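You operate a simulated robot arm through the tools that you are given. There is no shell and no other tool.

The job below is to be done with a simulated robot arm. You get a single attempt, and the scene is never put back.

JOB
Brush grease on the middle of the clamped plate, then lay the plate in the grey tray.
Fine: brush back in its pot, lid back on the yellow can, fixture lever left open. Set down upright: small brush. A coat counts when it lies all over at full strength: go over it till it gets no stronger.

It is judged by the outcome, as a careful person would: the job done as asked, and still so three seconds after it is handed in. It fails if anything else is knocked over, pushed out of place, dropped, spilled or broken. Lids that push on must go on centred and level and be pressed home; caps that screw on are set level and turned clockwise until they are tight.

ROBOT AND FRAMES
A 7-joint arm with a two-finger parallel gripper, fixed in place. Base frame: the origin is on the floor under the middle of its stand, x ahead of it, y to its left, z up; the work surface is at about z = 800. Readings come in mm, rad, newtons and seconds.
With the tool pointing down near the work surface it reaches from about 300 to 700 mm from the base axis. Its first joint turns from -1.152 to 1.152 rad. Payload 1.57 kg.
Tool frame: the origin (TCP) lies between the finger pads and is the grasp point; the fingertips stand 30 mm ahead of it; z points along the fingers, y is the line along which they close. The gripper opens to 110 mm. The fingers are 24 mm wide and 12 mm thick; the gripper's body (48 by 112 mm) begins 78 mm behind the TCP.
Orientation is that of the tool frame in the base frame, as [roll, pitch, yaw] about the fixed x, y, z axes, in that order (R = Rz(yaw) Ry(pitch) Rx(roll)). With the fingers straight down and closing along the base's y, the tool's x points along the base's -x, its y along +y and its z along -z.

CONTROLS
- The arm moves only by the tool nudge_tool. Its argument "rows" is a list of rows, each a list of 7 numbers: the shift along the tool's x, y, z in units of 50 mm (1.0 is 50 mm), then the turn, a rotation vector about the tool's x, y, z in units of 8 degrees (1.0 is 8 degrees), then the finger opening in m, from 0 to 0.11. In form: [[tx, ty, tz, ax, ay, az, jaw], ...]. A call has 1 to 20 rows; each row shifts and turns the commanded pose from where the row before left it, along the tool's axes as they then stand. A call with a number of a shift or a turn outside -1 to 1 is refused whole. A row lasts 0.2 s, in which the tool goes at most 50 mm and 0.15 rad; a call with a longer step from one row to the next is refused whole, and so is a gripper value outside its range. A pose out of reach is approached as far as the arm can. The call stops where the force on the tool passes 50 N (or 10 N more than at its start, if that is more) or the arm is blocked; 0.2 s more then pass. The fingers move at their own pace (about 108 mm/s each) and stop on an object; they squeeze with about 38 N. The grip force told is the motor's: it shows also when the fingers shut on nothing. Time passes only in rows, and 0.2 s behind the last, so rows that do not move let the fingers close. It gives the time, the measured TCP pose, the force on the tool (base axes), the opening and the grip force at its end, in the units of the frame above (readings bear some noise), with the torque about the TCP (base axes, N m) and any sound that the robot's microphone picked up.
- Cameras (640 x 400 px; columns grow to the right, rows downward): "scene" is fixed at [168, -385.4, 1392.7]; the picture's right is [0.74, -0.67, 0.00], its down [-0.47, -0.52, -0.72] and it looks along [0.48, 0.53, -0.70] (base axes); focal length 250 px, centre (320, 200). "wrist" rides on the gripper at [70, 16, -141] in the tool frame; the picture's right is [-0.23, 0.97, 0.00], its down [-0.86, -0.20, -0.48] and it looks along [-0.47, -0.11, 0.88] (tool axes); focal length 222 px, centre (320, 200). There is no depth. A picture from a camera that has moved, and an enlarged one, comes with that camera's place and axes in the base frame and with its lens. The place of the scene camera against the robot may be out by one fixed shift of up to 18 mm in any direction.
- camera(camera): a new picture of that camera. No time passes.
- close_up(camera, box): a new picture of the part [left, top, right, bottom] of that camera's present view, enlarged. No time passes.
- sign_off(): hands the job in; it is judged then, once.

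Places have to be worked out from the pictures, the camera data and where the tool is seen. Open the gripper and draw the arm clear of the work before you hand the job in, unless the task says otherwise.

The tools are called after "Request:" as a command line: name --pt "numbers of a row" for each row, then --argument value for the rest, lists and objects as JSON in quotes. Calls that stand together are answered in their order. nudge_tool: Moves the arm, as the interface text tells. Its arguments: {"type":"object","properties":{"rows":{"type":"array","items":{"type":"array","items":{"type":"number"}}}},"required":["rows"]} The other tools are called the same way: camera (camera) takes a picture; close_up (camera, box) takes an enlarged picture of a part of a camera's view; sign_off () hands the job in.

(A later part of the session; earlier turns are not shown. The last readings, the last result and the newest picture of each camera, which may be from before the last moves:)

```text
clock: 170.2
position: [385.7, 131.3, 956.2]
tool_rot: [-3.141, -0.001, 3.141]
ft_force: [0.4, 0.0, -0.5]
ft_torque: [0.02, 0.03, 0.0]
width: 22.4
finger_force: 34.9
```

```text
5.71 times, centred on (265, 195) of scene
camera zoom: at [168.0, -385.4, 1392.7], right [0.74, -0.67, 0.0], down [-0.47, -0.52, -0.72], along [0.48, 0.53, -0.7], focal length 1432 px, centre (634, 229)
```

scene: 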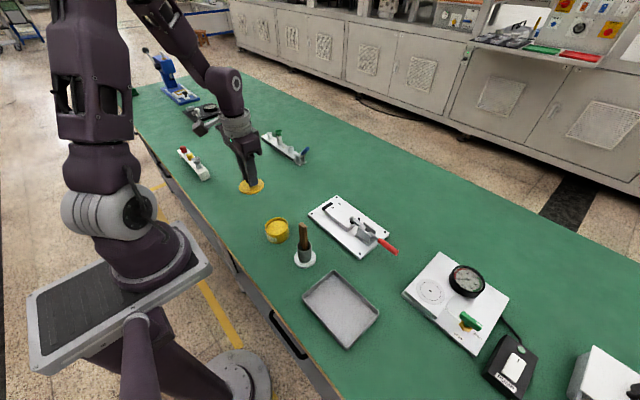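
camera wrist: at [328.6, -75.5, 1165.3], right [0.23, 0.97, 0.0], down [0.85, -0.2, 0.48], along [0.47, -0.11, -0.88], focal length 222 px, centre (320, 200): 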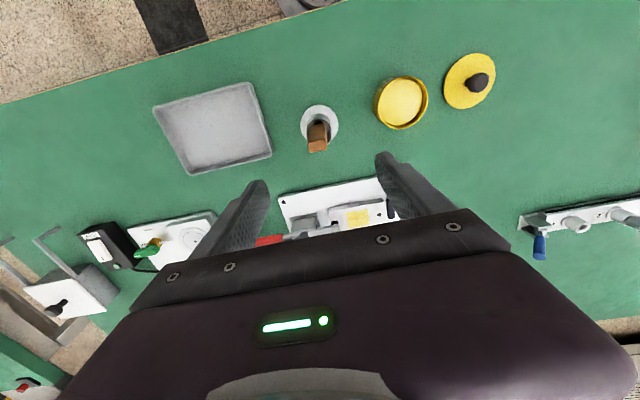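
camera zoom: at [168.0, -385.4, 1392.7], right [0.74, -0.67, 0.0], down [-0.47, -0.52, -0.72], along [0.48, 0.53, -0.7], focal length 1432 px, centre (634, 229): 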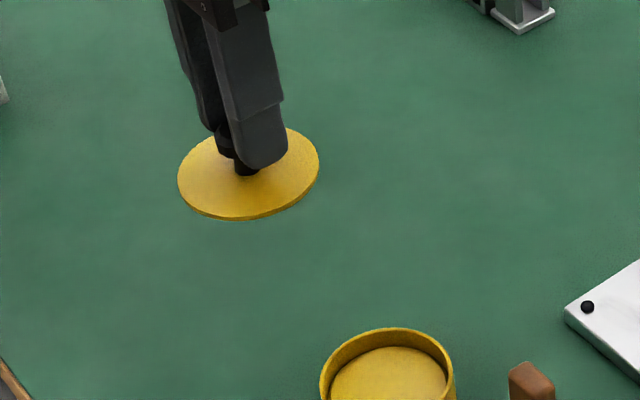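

Lid held. It was carried exactly 105 mm in y from the can, so I move back -105 mm in y and check concentricity above the can.

Request:
nudge_tool --pt "0 -0.7 0 0 0 0 0.01" --pt "0 -0.7 0 0 0 0 0.01" --pt "0 -0.7 0 0 0 0 0.01" --pt "0 0 0 0 0 0 0.01"

Request:
nudge_tool --pt "0 0 0.6 0 0 0 0.01" --pt "0 0 0.36 0 0 0 0.01" --pt "0 0 0 0 0 0 0.01"

Request:
close_up --camera "scene" --box '[250, 200, 310, 250]'

Request:
close_up --camera "wrist" --box '[260, 120, 380, 220]'

```text
clock: 171.2
position: [382.0, 23.6, 956.5]
tool_rot: [3.141, -0.001, -3.141]
ft_force: [0.1, 0.0, -0.1]
ft_torque: [0.0, 0.01, -0.04]
width: 22.2
finger_force: 34.9
```

```text
clock: 172.0
position: [382.3, 24.2, 905.8]
tool_rot: [3.14, 0.0, 3.141]
ft_force: [0.4, -0.5, 0.2]
ft_torque: [0.01, 0.0, -0.01]
width: 22.1
finger_force: 34.9
```

```text
8.00 times, centred on (280, 225) of scene
camera zoom: at [168.0, -385.4, 1392.7], right [0.74, -0.67, 0.0], down [-0.47, -0.52, -0.72], along [0.48, 0.53, -0.7], focal length 2004 px, centre (640, 0)
```

zoom: 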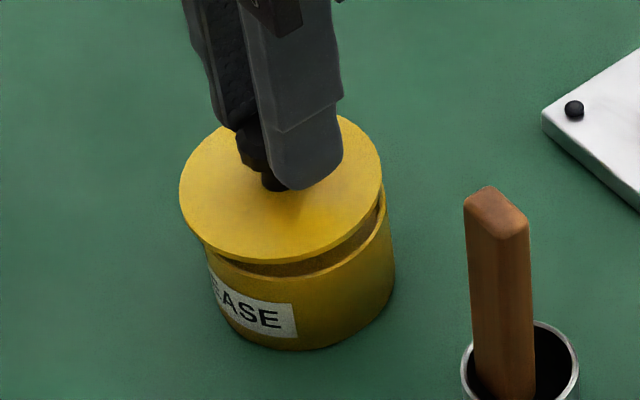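

```text
4.00 times, centred on (320, 170) of wrist
camera zoom: at [312.4, 41.1, 1047.6], right [0.23, 0.97, 0.0], down [0.86, -0.2, 0.48], along [0.47, -0.11, -0.88], focal length 888 px, centre (320, 320)
```

zoom: 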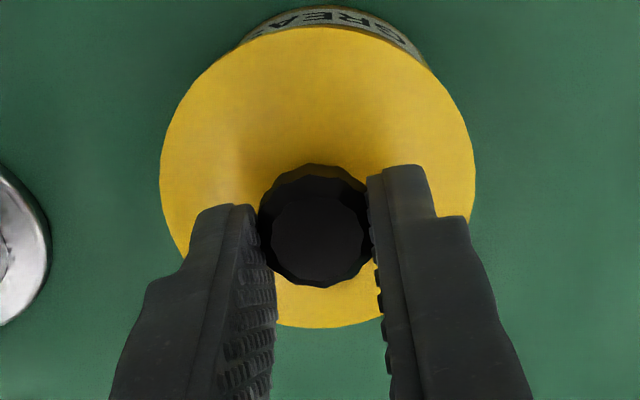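

The lid hovers above the can. I zoom in to verify concentricity before lowering.

Request:
close_up --camera "wrist" --box '[275, 115, 365, 175]'

Request:
close_up --camera "scene" --box '[258, 208, 302, 248]'

```text
6.67 times, centred on (320, 145) of wrist
camera zoom: at [312.4, 41.1, 1047.6], right [0.23, 0.97, 0.0], down [0.86, -0.2, 0.48], along [0.47, -0.11, -0.88], focal length 1481 px, centre (320, 567)
```

zoom: 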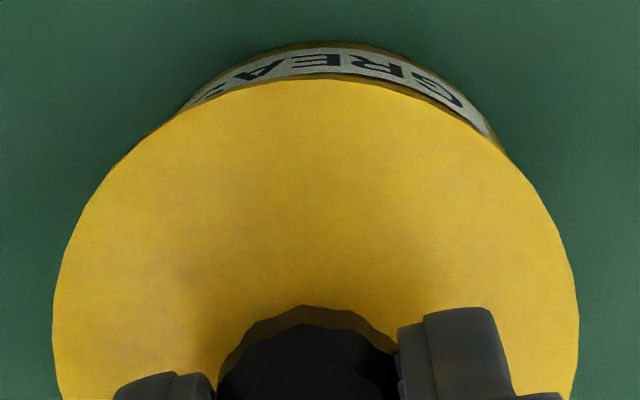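

```text
10.00 times, centred on (280, 228) of scene
camera zoom: at [168.0, -385.4, 1392.7], right [0.74, -0.67, 0.0], down [-0.47, -0.52, -0.72], along [0.48, 0.53, -0.7], focal length 2506 px, centre (720, -80)
```

zoom: 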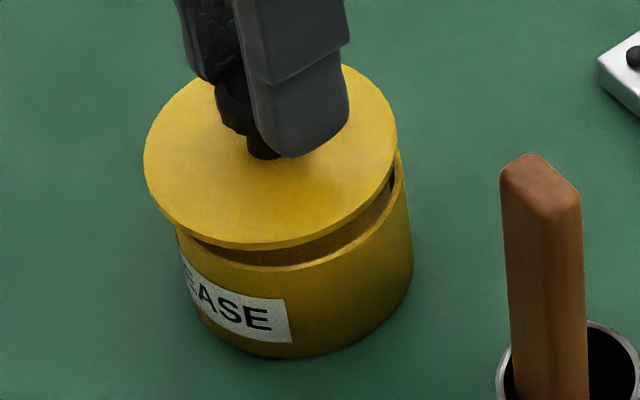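

By comparing with the seated-lid picture from the start, the lid sits about 2.5 mm too far toward -x. I correct by +2.5 mm in x, lower a bit more, and re-check.

Request:
nudge_tool --pt "-0.05 0 0.1 0 0 0 0.01" --pt "0 0 0 0 0 0 0.01"

Request:
close_up --camera "wrist" --box '[275, 115, 365, 175]'

Request:
close_up --camera "scene" --box '[258, 208, 302, 248]'

```text
clock: 172.6
position: [384.7, 23.7, 903.2]
tool_rot: [3.14, 0.0, -3.14]
ft_force: [0.5, 0.6, 0.0]
ft_torque: [0.0, 0.01, 0.02]
width: 21.7
finger_force: 35.4
```

```text
6.67 times, centred on (320, 145) of wrist
camera zoom: at [314.9, 41.4, 1043.4], right [0.23, 0.97, 0.0], down [0.86, -0.2, 0.48], along [0.47, -0.11, -0.88], focal length 1481 px, centre (320, 567)
```

zoom: 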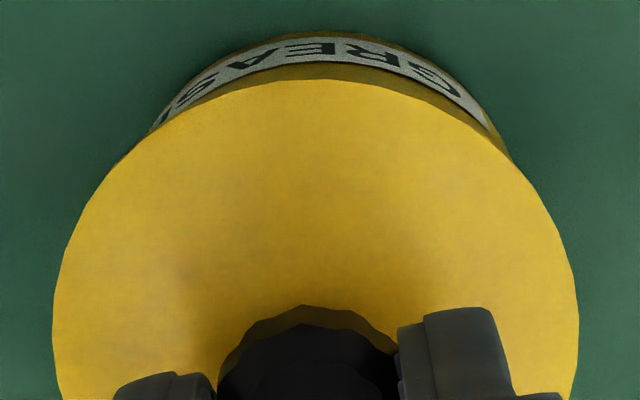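

```text
10.00 times, centred on (280, 228) of scene
camera zoom: at [168.0, -385.4, 1392.7], right [0.74, -0.67, 0.0], down [-0.47, -0.52, -0.72], along [0.48, 0.53, -0.7], focal length 2506 px, centre (720, -80)
```

zoom: 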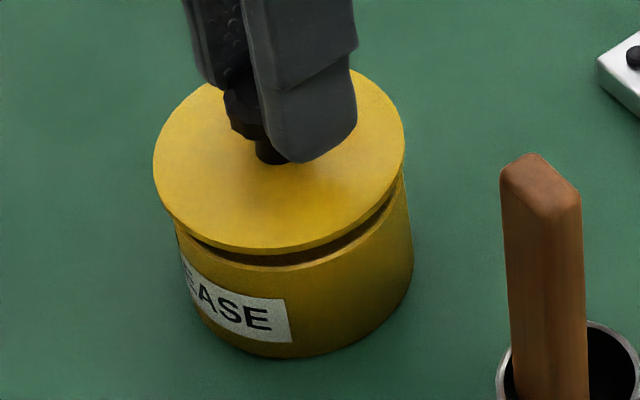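

Now both views agree the lid is concentric with the can, about 6–7 mm above its seat. I lower gently.

Request:
nudge_tool --pt "0 0 0.06 0 0 0 0.01" --pt "0 0 0 0 0 0 0.01"

Request:
nudge_tool --pt "0 0 0.04 0 0 0 0.01" --pt "0 0 0 0 0 0 0.01"

Request:
close_up --camera "scene" --box '[258, 208, 302, 248]'

```text
clock: 173.2
position: [385.1, 25.2, 898.1]
tool_rot: [-3.142, 0.001, 3.142]
ft_force: [0.6, 0.1, -0.7]
ft_torque: [-0.01, 0.04, 0.0]
width: 22.0
finger_force: 34.9
```

```text
clock: 173.8
position: [385.3, 24.6, 896.2]
tool_rot: [3.141, 0.0, -3.14]
ft_force: [0.2, -0.6, -0.3]
ft_torque: [0.0, 0.0, -0.01]
width: 22.3
finger_force: 35.2
```

```text
10.00 times, centred on (280, 228) of scene
camera zoom: at [168.0, -385.4, 1392.7], right [0.74, -0.67, 0.0], down [-0.47, -0.52, -0.72], along [0.48, 0.53, -0.7], focal length 2506 px, centre (720, -80)
```

zoom: 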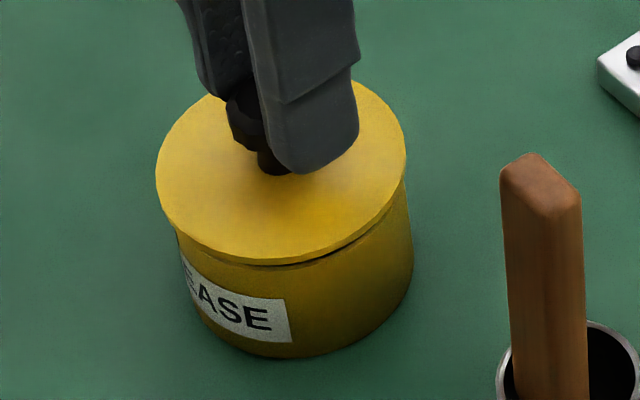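

Nearly seated, still no force. I continue down in small steps to press it home.

Request:
nudge_tool --pt "0 0 0.03 0 0 0 0.01" --pt "0 0 0 0 0 0 0.01"

Request:
nudge_tool --pt "0 0 0.03 0 0 0 0.01" --pt "0 0 0 0 0 0 0.01"

Request:
close_up --camera "scene" --box '[258, 208, 302, 248]'

```text
clock: 174.4
position: [383.0, 26.4, 894.5]
tool_rot: [3.142, 0.0, -3.141]
ft_force: [0.9, 0.1, -0.6]
ft_torque: [0.0, 0.0, 0.01]
width: 22.2
finger_force: 34.9
```

```text
clock: 175.0
position: [384.6, 26.1, 892.7]
tool_rot: [3.141, 0.001, -3.14]
ft_force: [0.0, -0.1, -0.5]
ft_torque: [0.0, 0.0, -0.02]
width: 22.3
finger_force: 35.1
```

```text
10.00 times, centred on (280, 228) of scene
camera zoom: at [168.0, -385.4, 1392.7], right [0.74, -0.67, 0.0], down [-0.47, -0.52, -0.72], along [0.48, 0.53, -0.7], focal length 2506 px, centre (720, -80)
```

zoom: 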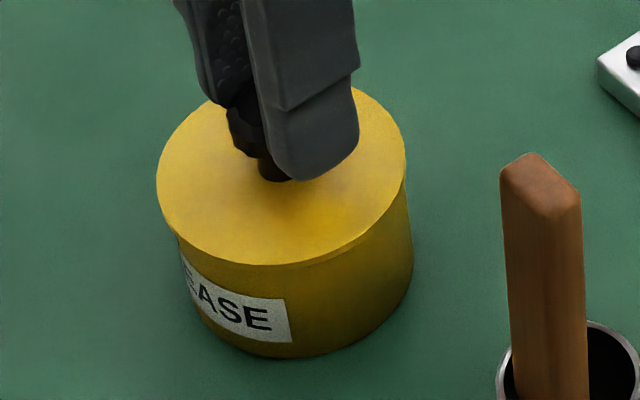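

Request:
nudge_tool --pt "0 0 0.02 0 0 0 0.01" --pt "0 0 0 0 0 0 0.01"

Request:
nudge_tool --pt "0 0 0.02 0 0 0 0.01" --pt "0 0 0 0 0 0 0.01"

```text
clock: 175.6
position: [385.6, 24.8, 891.5]
tool_rot: [-3.14, 0.0, -3.141]
ft_force: [0.6, 0.4, -0.3]
ft_torque: [0.0, 0.0, 0.0]
width: 22.3
finger_force: 35.0
```

```text
clock: 176.2
position: [384.9, 25.3, 891.7]
tool_rot: [-3.14, 0.002, -3.14]
ft_force: [-3.4, 9.4, 21.4]
ft_torque: [0.32, 0.24, 0.02]
width: 22.4
finger_force: 34.8
heard: snap
```

A "snap" was heard with 21 N. I press a little more to be sure it is home, then inspect.

Request:
nudge_tool --pt "0 0 0.02 0 0 0 0.01" --pt "0 0 0 0 0 0 0.01"

Request:
close_up --camera "scene" --box '[258, 208, 302, 248]'

```text
clock: 176.8
position: [385.6, 25.4, 889.0]
tool_rot: [-3.141, 0.003, -3.139]
ft_force: [-7.3, 19.2, 42.9]
ft_torque: [0.61, 0.24, -0.03]
width: 22.2
finger_force: 34.8
```

```text
10.00 times, centred on (280, 228) of scene
camera zoom: at [167.3, -385.0, 1392.9], right [0.74, -0.67, 0.0], down [-0.47, -0.52, -0.72], along [0.48, 0.53, -0.7], focal length 2506 px, centre (720, -80)
```

zoom: 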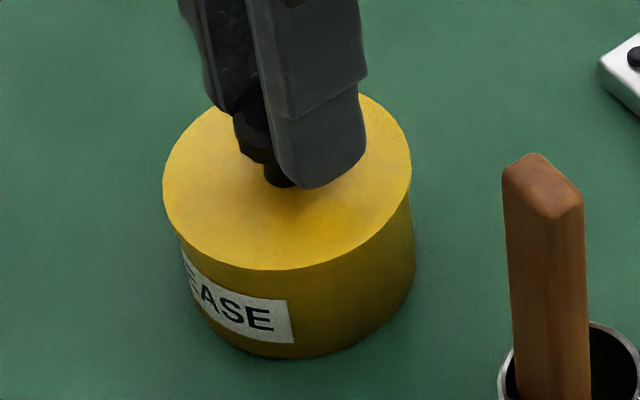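

Pressed to 43 N and the lid looks flush. I relieve the load, open the fingers and rise.

Request:
nudge_tool --pt "0 0 -0.04 0 0 0 0.01" --pt "0 0 0 0 0 0 0.01"

Request:
nudge_tool --pt "0 0 0 0 0 0 0.03" --pt "0 0 0 0 0 0 0.05" --pt "0 0 0 0 0 0 0.06" --pt "0 0 -0.4 0 0 0 0.06" --pt "0 0 -0.8 0 0 0 0.06" --pt "0 0 -0.8 0 0 0 0.06" --pt "0 0 0 0 0 0 0.06"

Request:
close_up --camera "scene" --box '[255, 200, 305, 250]'

Request:
close_up --camera "wrist" --box '[240, 90, 400, 190]'

```text
clock: 177.4
position: [384.9, 23.2, 891.0]
tool_rot: [-3.14, -0.001, 3.141]
ft_force: [0.5, 0.3, -0.6]
ft_torque: [0.0, 0.01, 0.01]
width: 22.6
finger_force: 35.2
heard: snap
```

```text
clock: 179.0
position: [384.9, 26.0, 990.8]
tool_rot: [-3.141, 0.001, -3.14]
ft_force: [0.0, -0.3, -0.2]
ft_torque: [-0.03, -0.01, 0.01]
width: 60.1
finger_force: 0.1
```

```text
8.00 times, centred on (280, 225) of scene
camera zoom: at [167.9, -385.4, 1392.7], right [0.74, -0.67, 0.0], down [-0.47, -0.52, -0.72], along [0.48, 0.53, -0.7], focal length 2004 px, centre (640, 0)
```

zoom: 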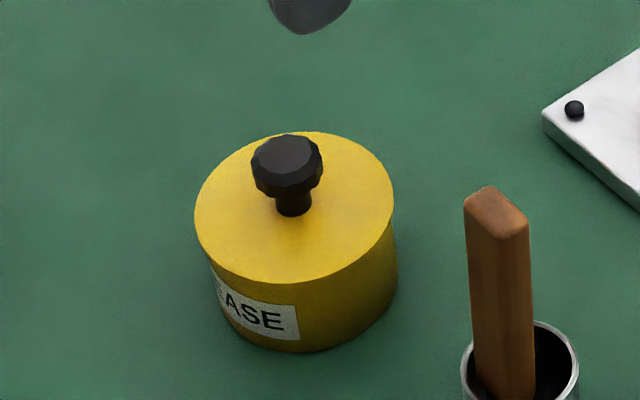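

```text
4.00 times, centred on (320, 140) of wrist
camera zoom: at [314.3, 43.3, 1132.6], right [0.23, 0.97, 0.0], down [0.85, -0.2, 0.48], along [0.47, -0.11, -0.88], focal length 888 px, centre (320, 440)
```

zoom: 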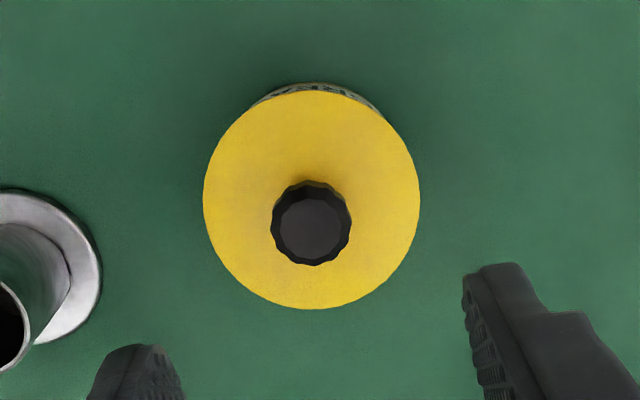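

The lid looks seated, but a second "snap" came when I relaxed upward while still gripping, which may have popped it loose. To be sure, I'll press it home from above with closed fingers centred on the knob.

Request:
nudge_tool --pt "0.08 -0.044 0 0 0 0 0.03" --pt "0 0 0 0 0 0 0.0" --pt "0 0 0 0 0 0 0.0" --pt "0 0 0.6 0 0 0 0.0" --pt "0 0 0.6 0 0 0 0.0" --pt "0 0 0.2 0 0 0 0.0" --pt "0 0 0 0 0 0 0.0"

Request:
close_up --camera "scene" --box '[255, 200, 305, 250]'

Request:
close_up --camera "wrist" --box '[260, 110, 380, 220]'

```text
clock: 180.6
position: [379.9, 23.1, 921.8]
tool_rot: [-3.141, -0.001, 3.14]
ft_force: [-0.1, -0.3, 0.8]
ft_torque: [-0.02, 0.02, 0.0]
width: 0.0
finger_force: 21.1
```

```text
8.00 times, centred on (280, 225) of scene
camera zoom: at [168.0, -385.4, 1392.7], right [0.74, -0.67, 0.0], down [-0.47, -0.52, -0.72], along [0.48, 0.53, -0.7], focal length 2004 px, centre (640, 0)
```

zoom: 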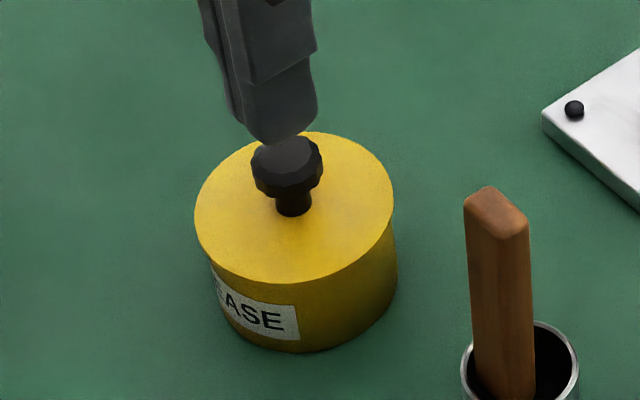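

```text
3.64 times, centred on (320, 165) of wrist
camera zoom: at [311.3, 39.5, 1062.1], right [0.23, 0.97, 0.0], down [0.86, -0.2, 0.48], along [0.47, -0.11, -0.88], focal length 808 px, centre (320, 327)
```

zoom: 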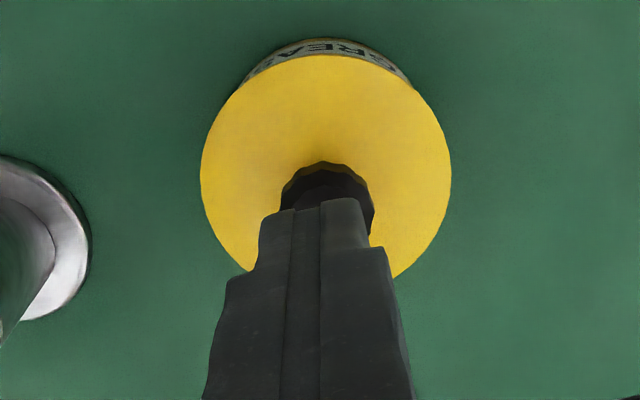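

The closed fingertips hover about 15 mm above the knob, off by ~2 mm. I correct and press down in small steps.

Request:
nudge_tool --pt "0.03 0.04 0.1 0 0 0 0.0" --pt "0 0 0.08 0 0 0 0.0" --pt "0 0 0 0 0 0 0.0"

Request:
nudge_tool --pt "0 0 0.04 0 0 0 0.0" --pt "0 0 0.02 0 0 0 0.0" --pt "0 0 0 0 0 0 0.0"

```text
clock: 181.4
position: [380.2, 24.1, 911.5]
tool_rot: [3.141, -0.001, -3.142]
ft_force: [0.1, 0.1, 0.7]
ft_torque: [-0.03, 0.03, 0.02]
width: 0.0
finger_force: 21.3
```

```text
clock: 182.2
position: [381.9, 23.2, 909.1]
tool_rot: [-3.141, 0.0, -3.141]
ft_force: [0.1, 0.0, -0.4]
ft_torque: [-0.02, -0.02, 0.02]
width: 0.1
finger_force: 21.8
```

Request:
nudge_tool --pt "0 0 0.03 0 0 0 0.0" --pt "0 0 0 0 0 0 0.0"

Request:
nudge_tool --pt "0 0 0.03 0 0 0 0.0" --pt "0 0 0 0 0 0 0.0"

```text
clock: 182.8
position: [379.5, 24.5, 908.6]
tool_rot: [-3.141, 0.0, 3.141]
ft_force: [1.0, -0.5, -0.3]
ft_torque: [0.02, -0.01, 0.01]
width: 0.2
finger_force: 20.7
```

```text
clock: 183.4
position: [381.2, 23.7, 906.6]
tool_rot: [3.141, -0.001, 3.14]
ft_force: [0.1, 0.5, -0.1]
ft_torque: [0.02, 0.01, 0.02]
width: 0.0
finger_force: 21.8
```

Request:
nudge_tool --pt "0 0 0.03 0 0 0 0.0" --pt "0 0 0 0 0 0 0.0"

Request:
nudge_tool --pt "0 0 0.02 0 0 0 0.0" --pt "0 0 0 0 0 0 0.0"

Request:
close_up --camera "scene" --box '[255, 200, 305, 250]'

```text
clock: 184.0
position: [380.8, 23.2, 905.6]
tool_rot: [-3.14, 0.0, -3.141]
ft_force: [0.3, -0.3, 0.1]
ft_torque: [0.03, 0.01, 0.01]
width: 0.0
finger_force: 21.4
```

```text
clock: 184.6
position: [379.1, 24.2, 903.7]
tool_rot: [3.141, 0.001, 3.141]
ft_force: [-0.6, -0.2, -0.8]
ft_torque: [0.02, 0.01, 0.02]
width: 0.0
finger_force: 21.6
```

```text
8.00 times, centred on (280, 225) of scene
camera zoom: at [168.0, -385.4, 1392.7], right [0.74, -0.67, 0.0], down [-0.47, -0.52, -0.72], along [0.48, 0.53, -0.7], focal length 2004 px, centre (640, 0)
```

zoom: 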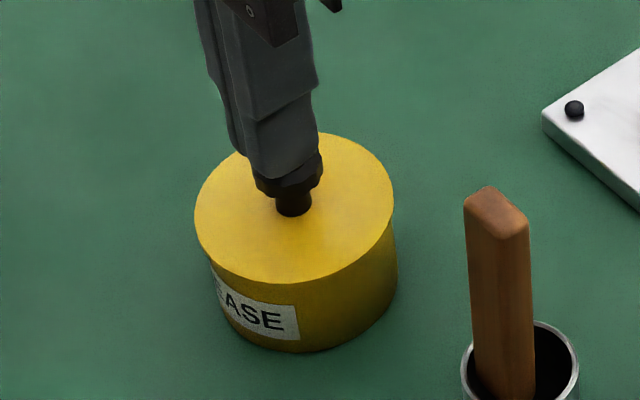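

Request:
nudge_tool --pt "0 0 0.02 0 0 0 0.0" --pt "0 0 0 0 0 0 0.0"

Request:
nudge_tool --pt "0 0 0.02 0 0 0 0.0" --pt "0 0 0 0 0 0 0.0"

Request:
nudge_tool --pt "0 0 0.02 0 0 0 0.0" --pt "0 0 0 0 0 0 0.0"

```text
clock: 185.2
position: [380.1, 22.5, 903.9]
tool_rot: [-3.141, 0.0, -3.141]
ft_force: [0.1, 0.1, 0.3]
ft_torque: [0.02, 0.01, 0.01]
width: 0.1
finger_force: 21.2
```

```text
clock: 185.8
position: [380.5, 24.0, 900.9]
tool_rot: [-3.141, 0.001, -3.141]
ft_force: [0.4, -2.9, 31.9]
ft_torque: [-0.07, -0.03, -0.02]
width: 0.0
finger_force: 21.3
```

```text
clock: 186.2
position: [380.3, 23.3, 900.7]
tool_rot: [-3.141, 0.002, 3.14]
ft_force: [-4.6, -2.2, 24.7]
ft_torque: [-0.02, 0.11, 0.01]
width: 0.3
finger_force: 21.9
stopped in row 2: the force on the tool passed its limit at 54 N (the readings are from after the stop); the commanded pose is now the measured one
```

Pressed to 54 N from above with no further movement or snap, so the lid is home. I rise and inspect the seam closely.

Request:
nudge_tool --pt "0 0 -0.3 0 0 0 0.0" --pt "0 0 -0.8 0 0 0 0.0" --pt "0 0 -0.8 0 0 0 0.05" --pt "0 0 -0.3 0 0 0 0.08" --pt "0 0 0 0 0 0 0.08"

Request:
close_up --camera "scene" --box '[262, 212, 292, 247]'

Request:
close_up --camera "scene" --box '[255, 200, 305, 250]'

Request:
close_up --camera "wrist" --box '[280, 90, 360, 150]'

```text
clock: 187.4
position: [380.6, 23.6, 1011.4]
tool_rot: [3.141, 0.002, 3.141]
ft_force: [0.8, 0.2, -0.1]
ft_torque: [0.0, 0.0, -0.01]
width: 80.0
finger_force: 0.1
heard: snap
```

```text
11.43 times, centred on (277, 230) of scene
camera zoom: at [167.9, -385.4, 1392.7], right [0.74, -0.67, 0.0], down [-0.47, -0.52, -0.72], along [0.48, 0.53, -0.7], focal length 2863 px, centre (811, -137)
```

zoom: 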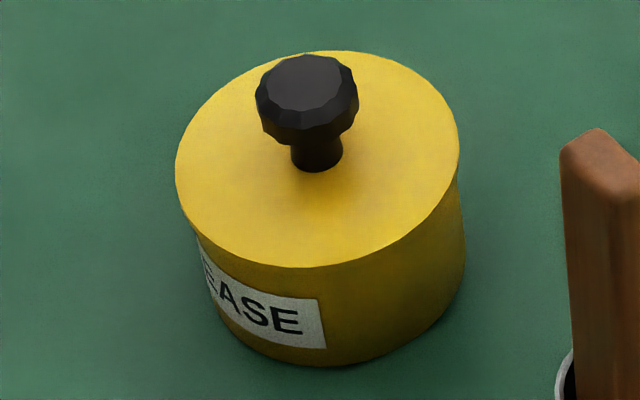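

```text
8.00 times, centred on (280, 225) of scene
camera zoom: at [167.9, -385.4, 1392.7], right [0.74, -0.67, 0.0], down [-0.47, -0.52, -0.72], along [0.48, 0.53, -0.7], focal length 2004 px, centre (640, 0)
```

zoom: 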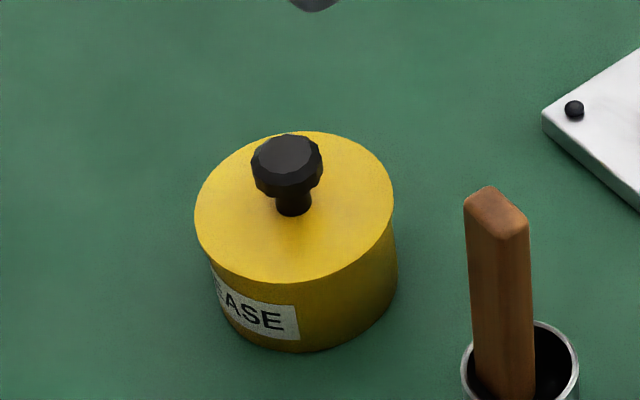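

```text
6.67 times, centred on (320, 120) of wrist
camera zoom: at [311.2, 40.8, 1152.8], right [0.23, 0.97, 0.0], down [0.85, -0.2, 0.48], along [0.47, -0.11, -0.88], focal length 1481 px, centre (320, 733)
```

zoom: 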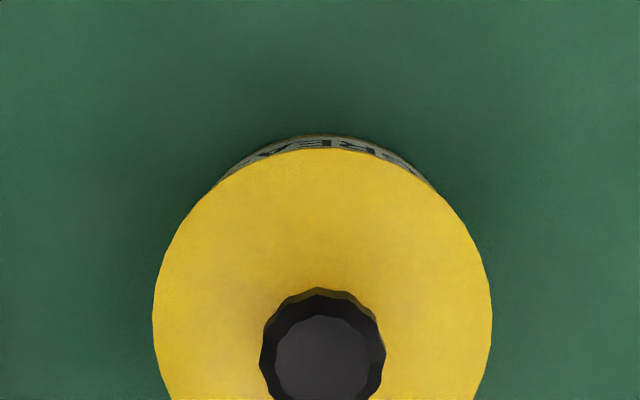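

The can looks exactly as at the start: lid flush, level, concentric. Now the fixture: I rotate the tool +90° (fingers closing along x, camera on the +y side) and move to look at the clamp lever.

Request:
nudge_tool --pt "0 0 0 0 0 0.9375 0.08" --pt "0 0 0 0 0 0.9375 0.08" --pt "0 0 0 0 0 0.9375 0.08" --pt "0 0 0 0 0 0.9375 0.08" --pt "0 0 0 0 0 0.9375 0.08" --pt "0 0 0 0 0 0.9375 0.08" --pt "0 0 0 0 0 0.9375 0.08" --pt "0 0 0 0 0 0.9375 0.08" --pt "0 0 0 0 0 0.9375 0.08" --pt "0 0 0 0 0 0.9375 0.08" --pt "0 0 0 0 0 0.9375 0.08" --pt "0 0 0 0 0 0.9375 0.08" --pt "0 0 0 0 0 0 0.08"

Request:
camera --camera "wrist"

```text
clock: 190.2
position: [380.9, 24.2, 1011.5]
tool_rot: [3.14, 0.0, 1.568]
ft_force: [-0.2, 0.6, 0.1]
ft_torque: [-0.02, -0.03, -0.02]
width: 80.0
finger_force: 0.0
```

```text
taken
camera wrist: at [397.1, 94.5, 1153.3], right [0.97, -0.23, 0.0], down [-0.2, -0.85, 0.48], along [-0.11, -0.47, -0.88], focal length 222 px, centre (320, 200)
```

wrist: 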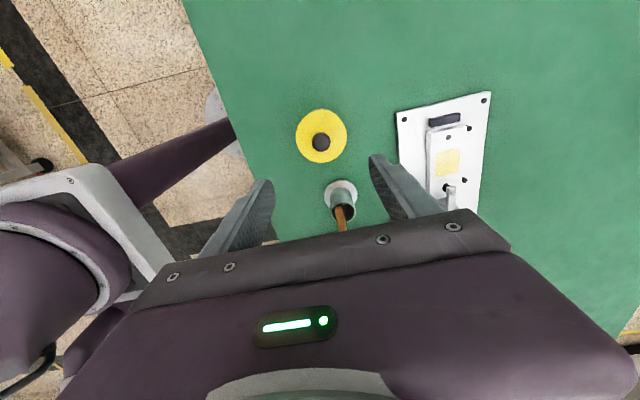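

Request:
nudge_tool --pt "-0.2 0.8 0 0 0 0 0.08" --pt "-0.4 0.8 0 0 0 0 0.08" --pt "-0.6 0.7 0 0 0 0 0.08" --pt "-0.64 0.64 0 0 0 0 0.08" --pt "-0.64 0.64 0 0 0 0 0.08" --pt "0 0 0 0 0 0 0.08"

Request:
camera --camera "wrist"

Request:
close_up --camera "wrist" --box '[240, 70, 400, 220]'

Request:
close_up --camera "scene" --box '[340, 200, 410, 265]'

```text
clock: 191.6
position: [558.1, -101.5, 1010.3]
tool_rot: [3.141, 0.001, 1.57]
ft_force: [0.2, 0.8, 0.3]
ft_torque: [-0.03, 0.0, -0.02]
width: 79.8
finger_force: 0.1
```

```text
taken
camera wrist: at [573.9, -31.3, 1152.4], right [0.97, -0.23, 0.0], down [-0.2, -0.86, 0.48], along [-0.11, -0.47, -0.88], focal length 222 px, centre (320, 200)
```

wrist: 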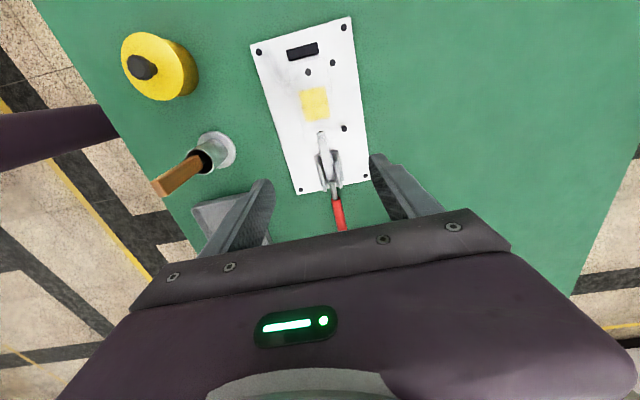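

```text
2.67 times, centred on (320, 145) of wrist
camera zoom: at [573.9, -31.3, 1152.4], right [0.97, -0.23, 0.0], down [-0.2, -0.86, 0.48], along [-0.11, -0.47, -0.88], focal length 592 px, centre (320, 347)
```

zoom: 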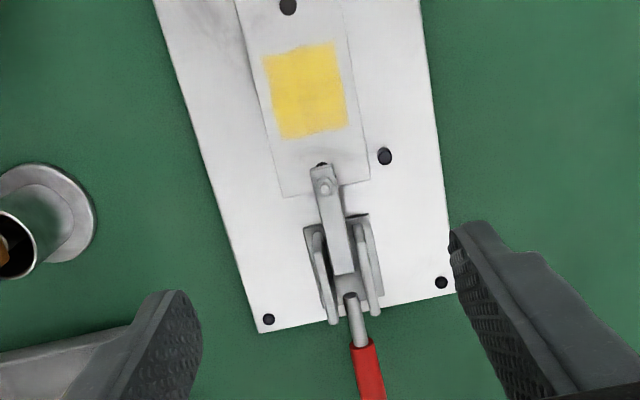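

```text
6.15 times, centred on (375, 232) of scene
camera zoom: at [167.9, -385.5, 1392.7], right [0.74, -0.67, 0.0], down [-0.47, -0.52, -0.72], along [0.48, 0.53, -0.7], focal length 1542 px, centre (-18, 0)
```

zoom: 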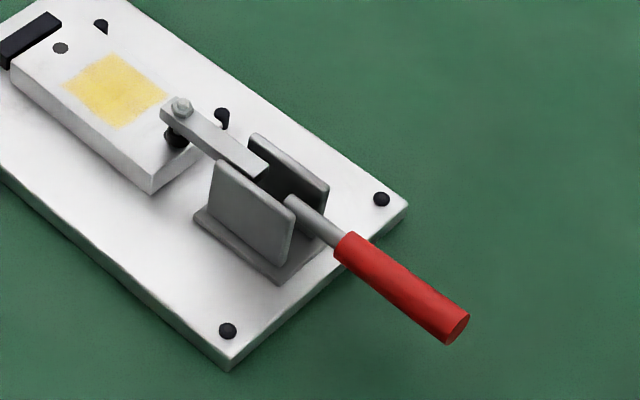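

I move over the red handle's middle (about (561,-230)) and check alignment.

Request:
nudge_tool --pt "-0.9 0.02 0 0 0 0 0.08" --pt "-0.9 0.02 0 0 0 0 0.08" --pt "-0.78 0.02 0 0 0 0 0.08" --pt "0 0 0 0 0 0 0.08"

Request:
camera --camera "wrist"

Request:
close_up --camera "wrist" --box '[250, 60, 390, 190]'

```text
clock: 192.6
position: [558.0, -228.8, 1011.1]
tool_rot: [3.139, -0.002, 1.571]
ft_force: [-0.4, -0.1, -0.4]
ft_torque: [0.03, -0.01, 0.01]
width: 79.9
finger_force: 0.0
```

```text
taken
camera wrist: at [574.5, -158.8, 1153.1], right [0.97, -0.23, 0.0], down [-0.2, -0.85, 0.48], along [-0.11, -0.47, -0.88], focal length 222 px, centre (320, 200)
```

wrist: 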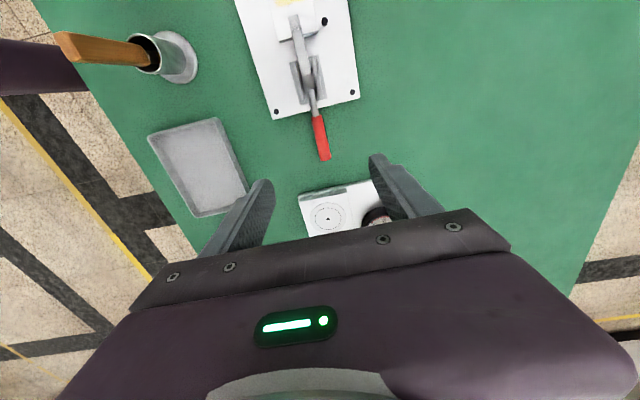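

```text
3.08 times, centred on (320, 125) of wrist
camera zoom: at [574.5, -158.8, 1153.1], right [0.97, -0.23, 0.0], down [-0.2, -0.85, 0.48], along [-0.11, -0.47, -0.88], focal length 684 px, centre (320, 431)
```

zoom: 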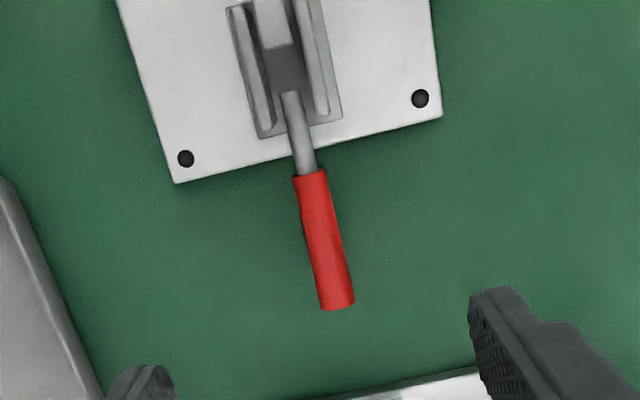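

The handle lies along y at x≈560, from y≈-200 to -258, at z≈840. I centre on it and descend to TCP z≈850 with fingers straddling it.

Request:
nudge_tool --pt "-0.06 0.03 0.8 0 0 0 0.07" --pt "0 0 0.8 0 0 0 0.06" --pt "0 0 0.8 0 0 0 0.06" --pt "0 0 0.5 0 0 0 0.06" --pt "0 0 0.3 0 0 0 0.06" --pt "0 0 0 0 0 0 0.06"

Request:
camera --camera "wrist"

Request:
close_up --camera "scene" --box '[340, 190, 430, 270]'

```text
clock: 194.0
position: [564.1, -230.3, 850.7]
tool_rot: [3.139, 0.0, 1.57]
ft_force: [0.5, 0.0, -0.1]
ft_torque: [-0.01, -0.01, 0.01]
width: 59.9
finger_force: 0.1
```

```text
taken
camera wrist: at [580.1, -161.3, 992.5], right [0.97, -0.23, 0.0], down [-0.2, -0.85, 0.48], along [-0.11, -0.47, -0.88], focal length 222 px, centre (320, 200)
```

wrist: 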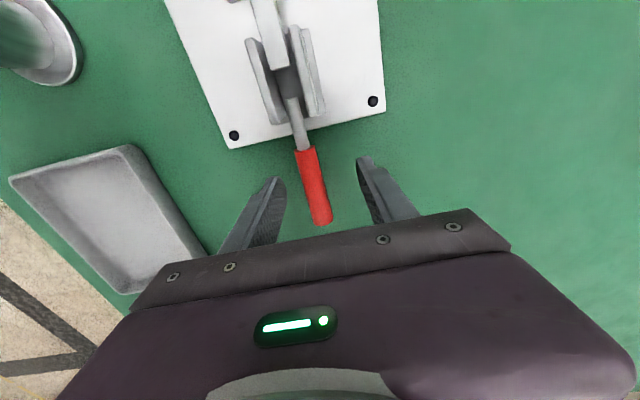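

```text
5.00 times, centred on (385, 230) of scene
camera zoom: at [168.0, -385.4, 1392.7], right [0.74, -0.67, 0.0], down [-0.47, -0.52, -0.72], along [0.48, 0.53, -0.7], focal length 1253 px, centre (-5, 50)
```

zoom: 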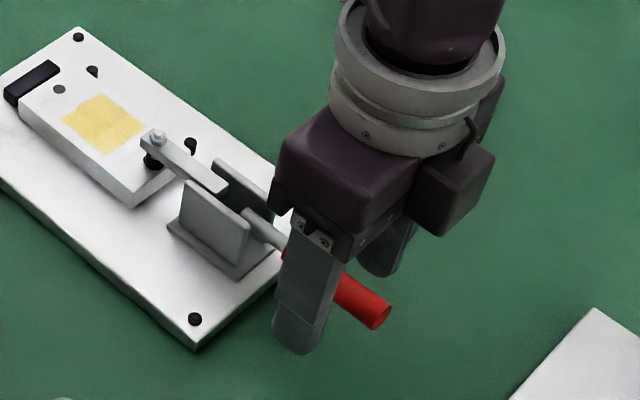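

The tool is ~4.5 mm too far in +x; I correct, then close on the handle.

Request:
nudge_tool --pt "0 -0.09 0 0 0 0 0.06" --pt "0 0 0 0 0 0 0.04" --pt "0 0 0 0 0 0 0.025" --pt "0 0 0 0 0 0 0.01" --pt "0 0 0 0 0 0 0.0" --pt "0 0 0 0 0 0 0.0"

Request:
camera --camera "wrist"

Request:
close_up --camera "scene" --box '[340, 190, 430, 270]'

```text
clock: 195.4
position: [559.5, -230.5, 851.4]
tool_rot: [3.138, 0.0, 1.571]
ft_force: [6.2, -0.4, 0.3]
ft_torque: [-0.02, -0.05, 0.01]
width: 15.6
finger_force: 30.5
```

```text
taken
camera wrist: at [576.1, -161.2, 993.0], right [0.97, -0.23, 0.0], down [-0.2, -0.85, 0.48], along [-0.11, -0.47, -0.88], focal length 222 px, centre (320, 200)
```

wrist: 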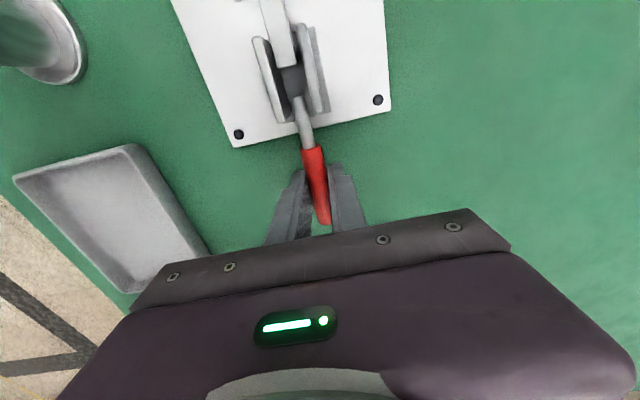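

```text
5.00 times, centred on (385, 230) of scene
camera zoom: at [168.1, -385.5, 1392.7], right [0.74, -0.67, 0.0], down [-0.47, -0.52, -0.72], along [0.48, 0.53, -0.7], focal length 1253 px, centre (-5, 50)
```

zoom: 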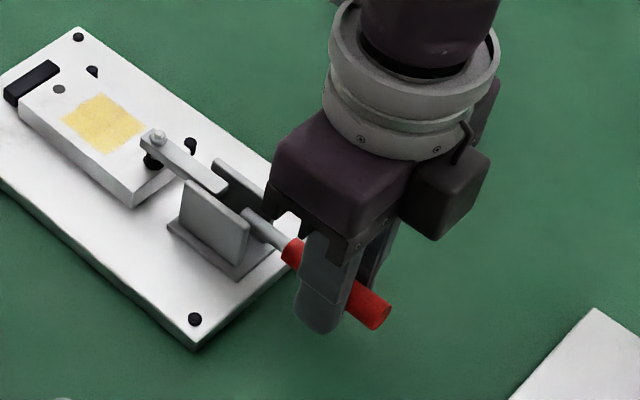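

The handle is gripped (15.6 mm). I start lifting gently to feel the lever.

Request:
nudge_tool --pt "0 0.01 -0.08 0 0 0 0.0" --pt "0.008 0 -0.08 0 0 0 0.0" --pt "0 0 0 0 0 0 0.0"

Request:
close_up --camera "scene" --box '[340, 190, 430, 270]'

```text
clock: 196.2
position: [560.6, -231.7, 859.2]
tool_rot: [-3.141, 0.0, 1.57]
ft_force: [2.2, 3.1, -14.8]
ft_torque: [-0.74, 0.02, 0.06]
width: 15.6
finger_force: 31.7
```

```text
5.00 times, centred on (385, 230) of scene
camera zoom: at [168.3, -385.4, 1392.7], right [0.74, -0.67, 0.0], down [-0.47, -0.52, -0.72], along [0.48, 0.53, -0.7], focal length 1253 px, centre (-5, 50)
```

zoom: 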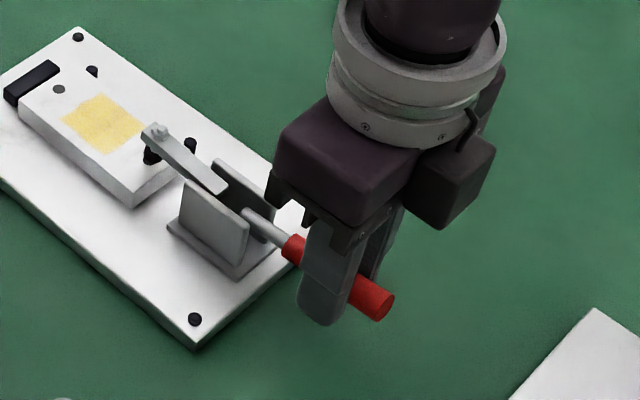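

The lever yields (15 N) and the clamp arm begins to rise. I follow the arc about the pivot (≈ y -155, z 841).

Request:
nudge_tool --pt "0.03 0 -0.181 0 0 0 0.0" --pt "0.052 0 -0.176 0 0 0 0.0" --pt "0.073 0 -0.168 0 0 0 0.0" --pt "0.093 0 -0.158 0 0 0 0.0" --pt "0 0 0 0 0 0 0.0"

Request:
close_up --camera "scene" --box '[330, 180, 430, 270]'

```text
clock: 197.4
position: [559.9, -221.4, 894.4]
tool_rot: [3.139, 0.003, 1.568]
ft_force: [-2.6, -14.6, -5.3]
ft_torque: [-1.05, 0.17, 0.18]
width: 15.6
finger_force: 31.5
```

```text
4.44 times, centred on (380, 225) of scene
camera zoom: at [168.0, -385.8, 1392.6], right [0.74, -0.67, 0.0], down [-0.47, -0.52, -0.72], along [0.48, 0.53, -0.7], focal length 1114 px, centre (53, 89)
```

zoom: 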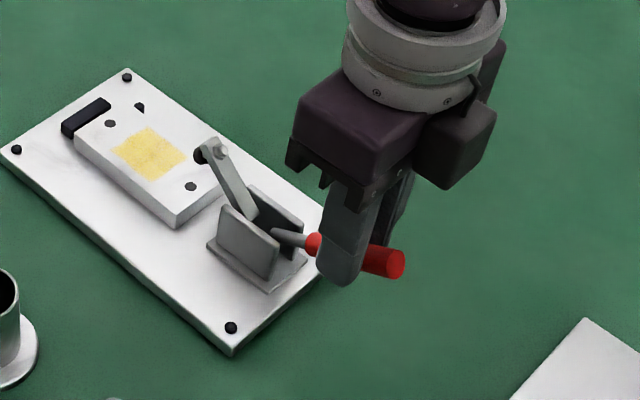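

The clamp arm has lifted well off the plate; the -y reaction says my arc runs a bit too far +y. I continue with a corrected path.

Request:
nudge_tool --pt "0.01 0 -0.16 0 0 0 0.0" --pt "0.06 0 -0.16 0 0 0 0.0" --pt "0.09 0 -0.15 0 0 0 0.0" --pt "0.11 0 -0.14 0 0 0 0.0" --pt "0 0 0 0 0 0 0.0"

Request:
close_up --camera "scene" --box '[330, 170, 430, 270]'

```text
clock: 198.6
position: [560.4, -206.0, 922.6]
tool_rot: [3.14, -0.002, 1.567]
ft_force: [-4.9, 2.8, -16.8]
ft_torque: [-0.47, 0.12, -0.05]
width: 15.8
finger_force: 31.9
```

```text
4.00 times, centred on (380, 220) of scene
camera zoom: at [168.2, -385.5, 1392.7], right [0.74, -0.67, 0.0], down [-0.47, -0.52, -0.72], along [0.48, 0.53, -0.7], focal length 1002 px, centre (80, 120)
```

zoom: 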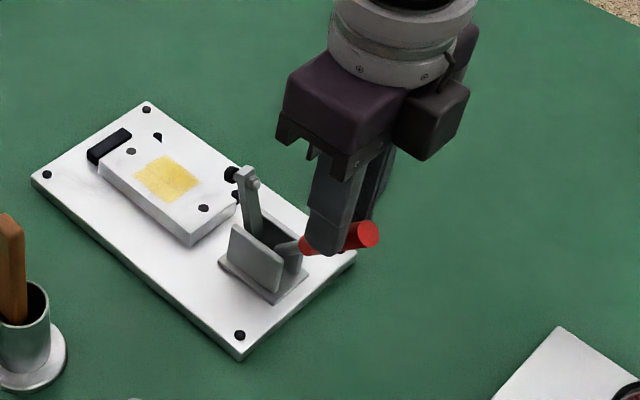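

Request:
nudge_tool --pt "0.12 0 -0.07 0 0 0 0.0" --pt "0.13 0 -0.08 0 0 0 0.0" --pt "0.14 0 -0.08 0 0 0 0.0" --pt "0 0 0 0 0 0 0.0"

Request:
close_up --camera "scene" --box '[330, 170, 430, 270]'

Request:
camera --camera "wrist"

```text
clock: 199.6
position: [559.6, -184.9, 935.8]
tool_rot: [3.139, -0.002, 1.569]
ft_force: [0.3, 0.5, 0.2]
ft_torque: [-0.01, -0.03, -0.01]
width: 0.0
finger_force: 21.2
```

```text
4.00 times, centred on (380, 220) of scene
camera zoom: at [168.0, -385.4, 1392.7], right [0.74, -0.67, 0.0], down [-0.47, -0.52, -0.72], along [0.48, 0.53, -0.7], focal length 1002 px, centre (80, 120)
```

zoom: 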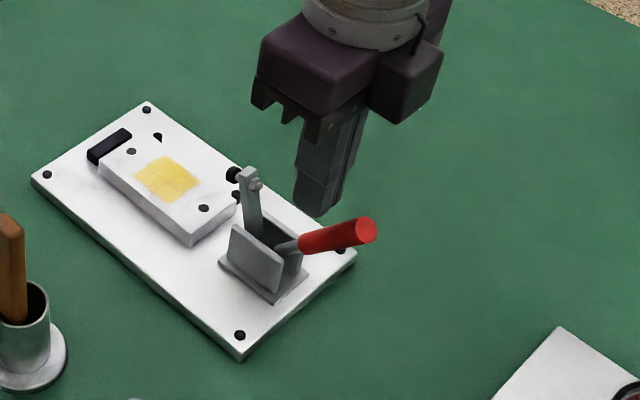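

```text
taken
camera wrist: at [576.0, -115.6, 1077.5], right [0.97, -0.23, 0.0], down [-0.2, -0.86, 0.48], along [-0.11, -0.46, -0.88], focal length 222 px, centre (320, 200)
```

wrist: 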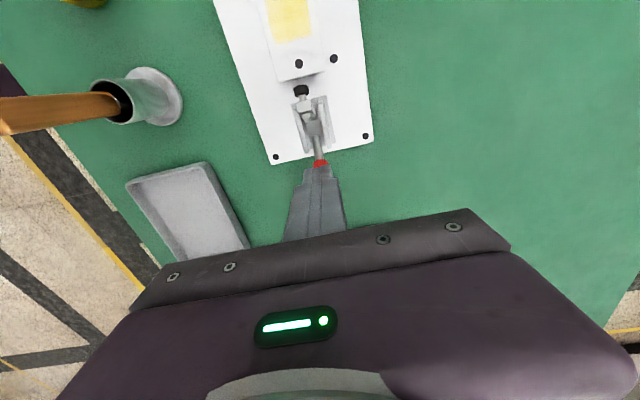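

The handle slipped off at its end, but the lever stays open at ~50° with the clamp arm standing vertical. I'll push it further open with closed fingers from the -y side, gently.

Request:
nudge_tool --pt "0 0 -0.6 0 0 0 0.0" --pt "-0.8 0 0 0 0 0 0.0" --pt "-0.8 0 0 0 0 0 0.0" --pt "0 0 0.5 0 0 0 0.0" --pt "0 0 0.32 0 0 0 0.0" --pt "0 0 0 0 0 0 0.0"

Request:
close_up --camera "scene" --box '[330, 170, 430, 270]'

Request:
camera --camera "wrist"

```text
clock: 201.0
position: [560.2, -268.2, 924.4]
tool_rot: [3.141, 0.0, 1.569]
ft_force: [-0.6, 0.4, 0.2]
ft_torque: [0.0, 0.02, 0.0]
width: 0.1
finger_force: 21.0
```

```text
4.00 times, centred on (380, 220) of scene
camera zoom: at [168.0, -385.4, 1392.7], right [0.74, -0.67, 0.0], down [-0.47, -0.52, -0.72], along [0.48, 0.53, -0.7], focal length 1002 px, centre (80, 120)
```

zoom: 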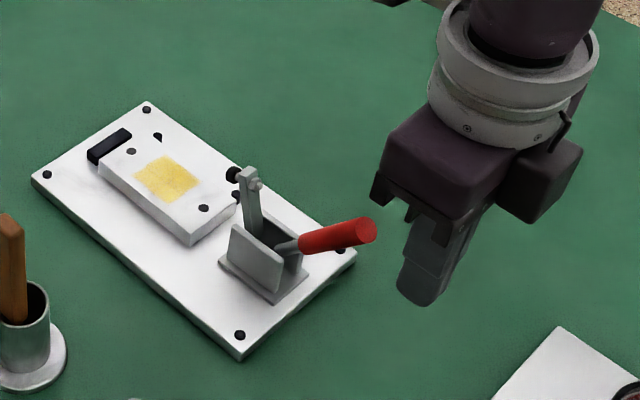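

```text
taken
camera wrist: at [576.9, -196.8, 1066.3], right [0.97, -0.23, 0.0], down [-0.2, -0.86, 0.48], along [-0.11, -0.47, -0.88], focal length 222 px, centre (320, 200)
```

wrist: 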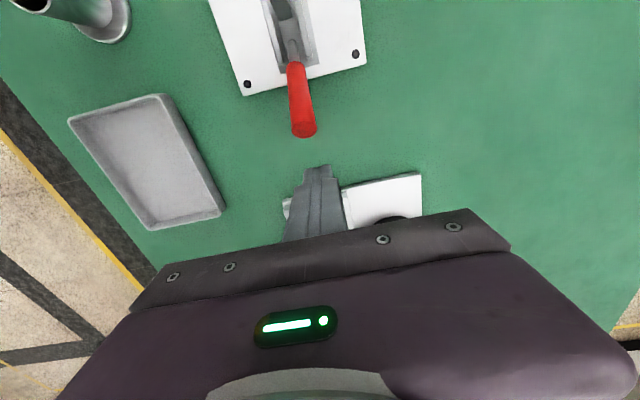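

Request:
nudge_tool --pt "0.4 0 0 0 0 0 0.0" --pt "0.2 0 0 0 0 0 0.0" --pt "0.1 0 0 0 0 0 0.0" --pt "0 0 0 0 0 0 0.0"

Request:
nudge_tool --pt "0.1 0 0 0 0 0 0.0" --pt "0.1 0 0 0 0 0 0.0" --pt "0 0 0 0 0 0 0.0"

Request:
close_up --camera "scene" --box '[330, 170, 430, 270]'

```text
clock: 202.0
position: [559.7, -232.6, 923.2]
tool_rot: [3.137, 0.004, 1.57]
ft_force: [6.8, -31.6, -6.7]
ft_torque: [-0.13, -0.2, -0.09]
width: 0.0
finger_force: 21.9
```

```text
clock: 202.4
position: [559.4, -234.1, 924.4]
tool_rot: [3.137, 0.015, 1.568]
ft_force: [1.3, -8.2, -1.5]
ft_torque: [-0.05, 0.02, -0.04]
width: 0.0
finger_force: 21.1
stopped in row 1: the force on the tool passed its limit at 55 N (the readings are from after the stop); the commanded pose is now the measured one
```

```text
4.00 times, centred on (380, 220) of scene
camera zoom: at [168.0, -385.6, 1392.6], right [0.74, -0.67, 0.0], down [-0.47, -0.52, -0.72], along [0.48, 0.53, -0.7], focal length 1002 px, centre (80, 120)
```

zoom: 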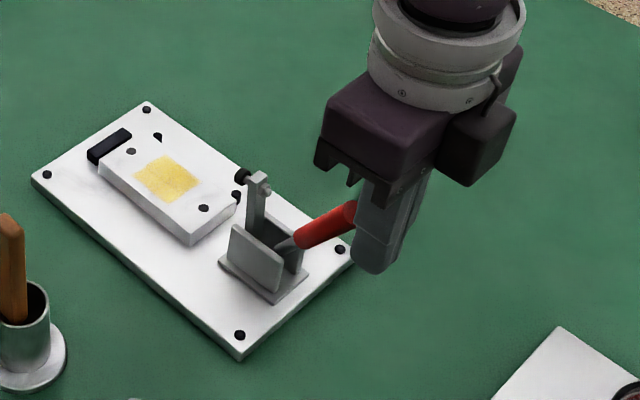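

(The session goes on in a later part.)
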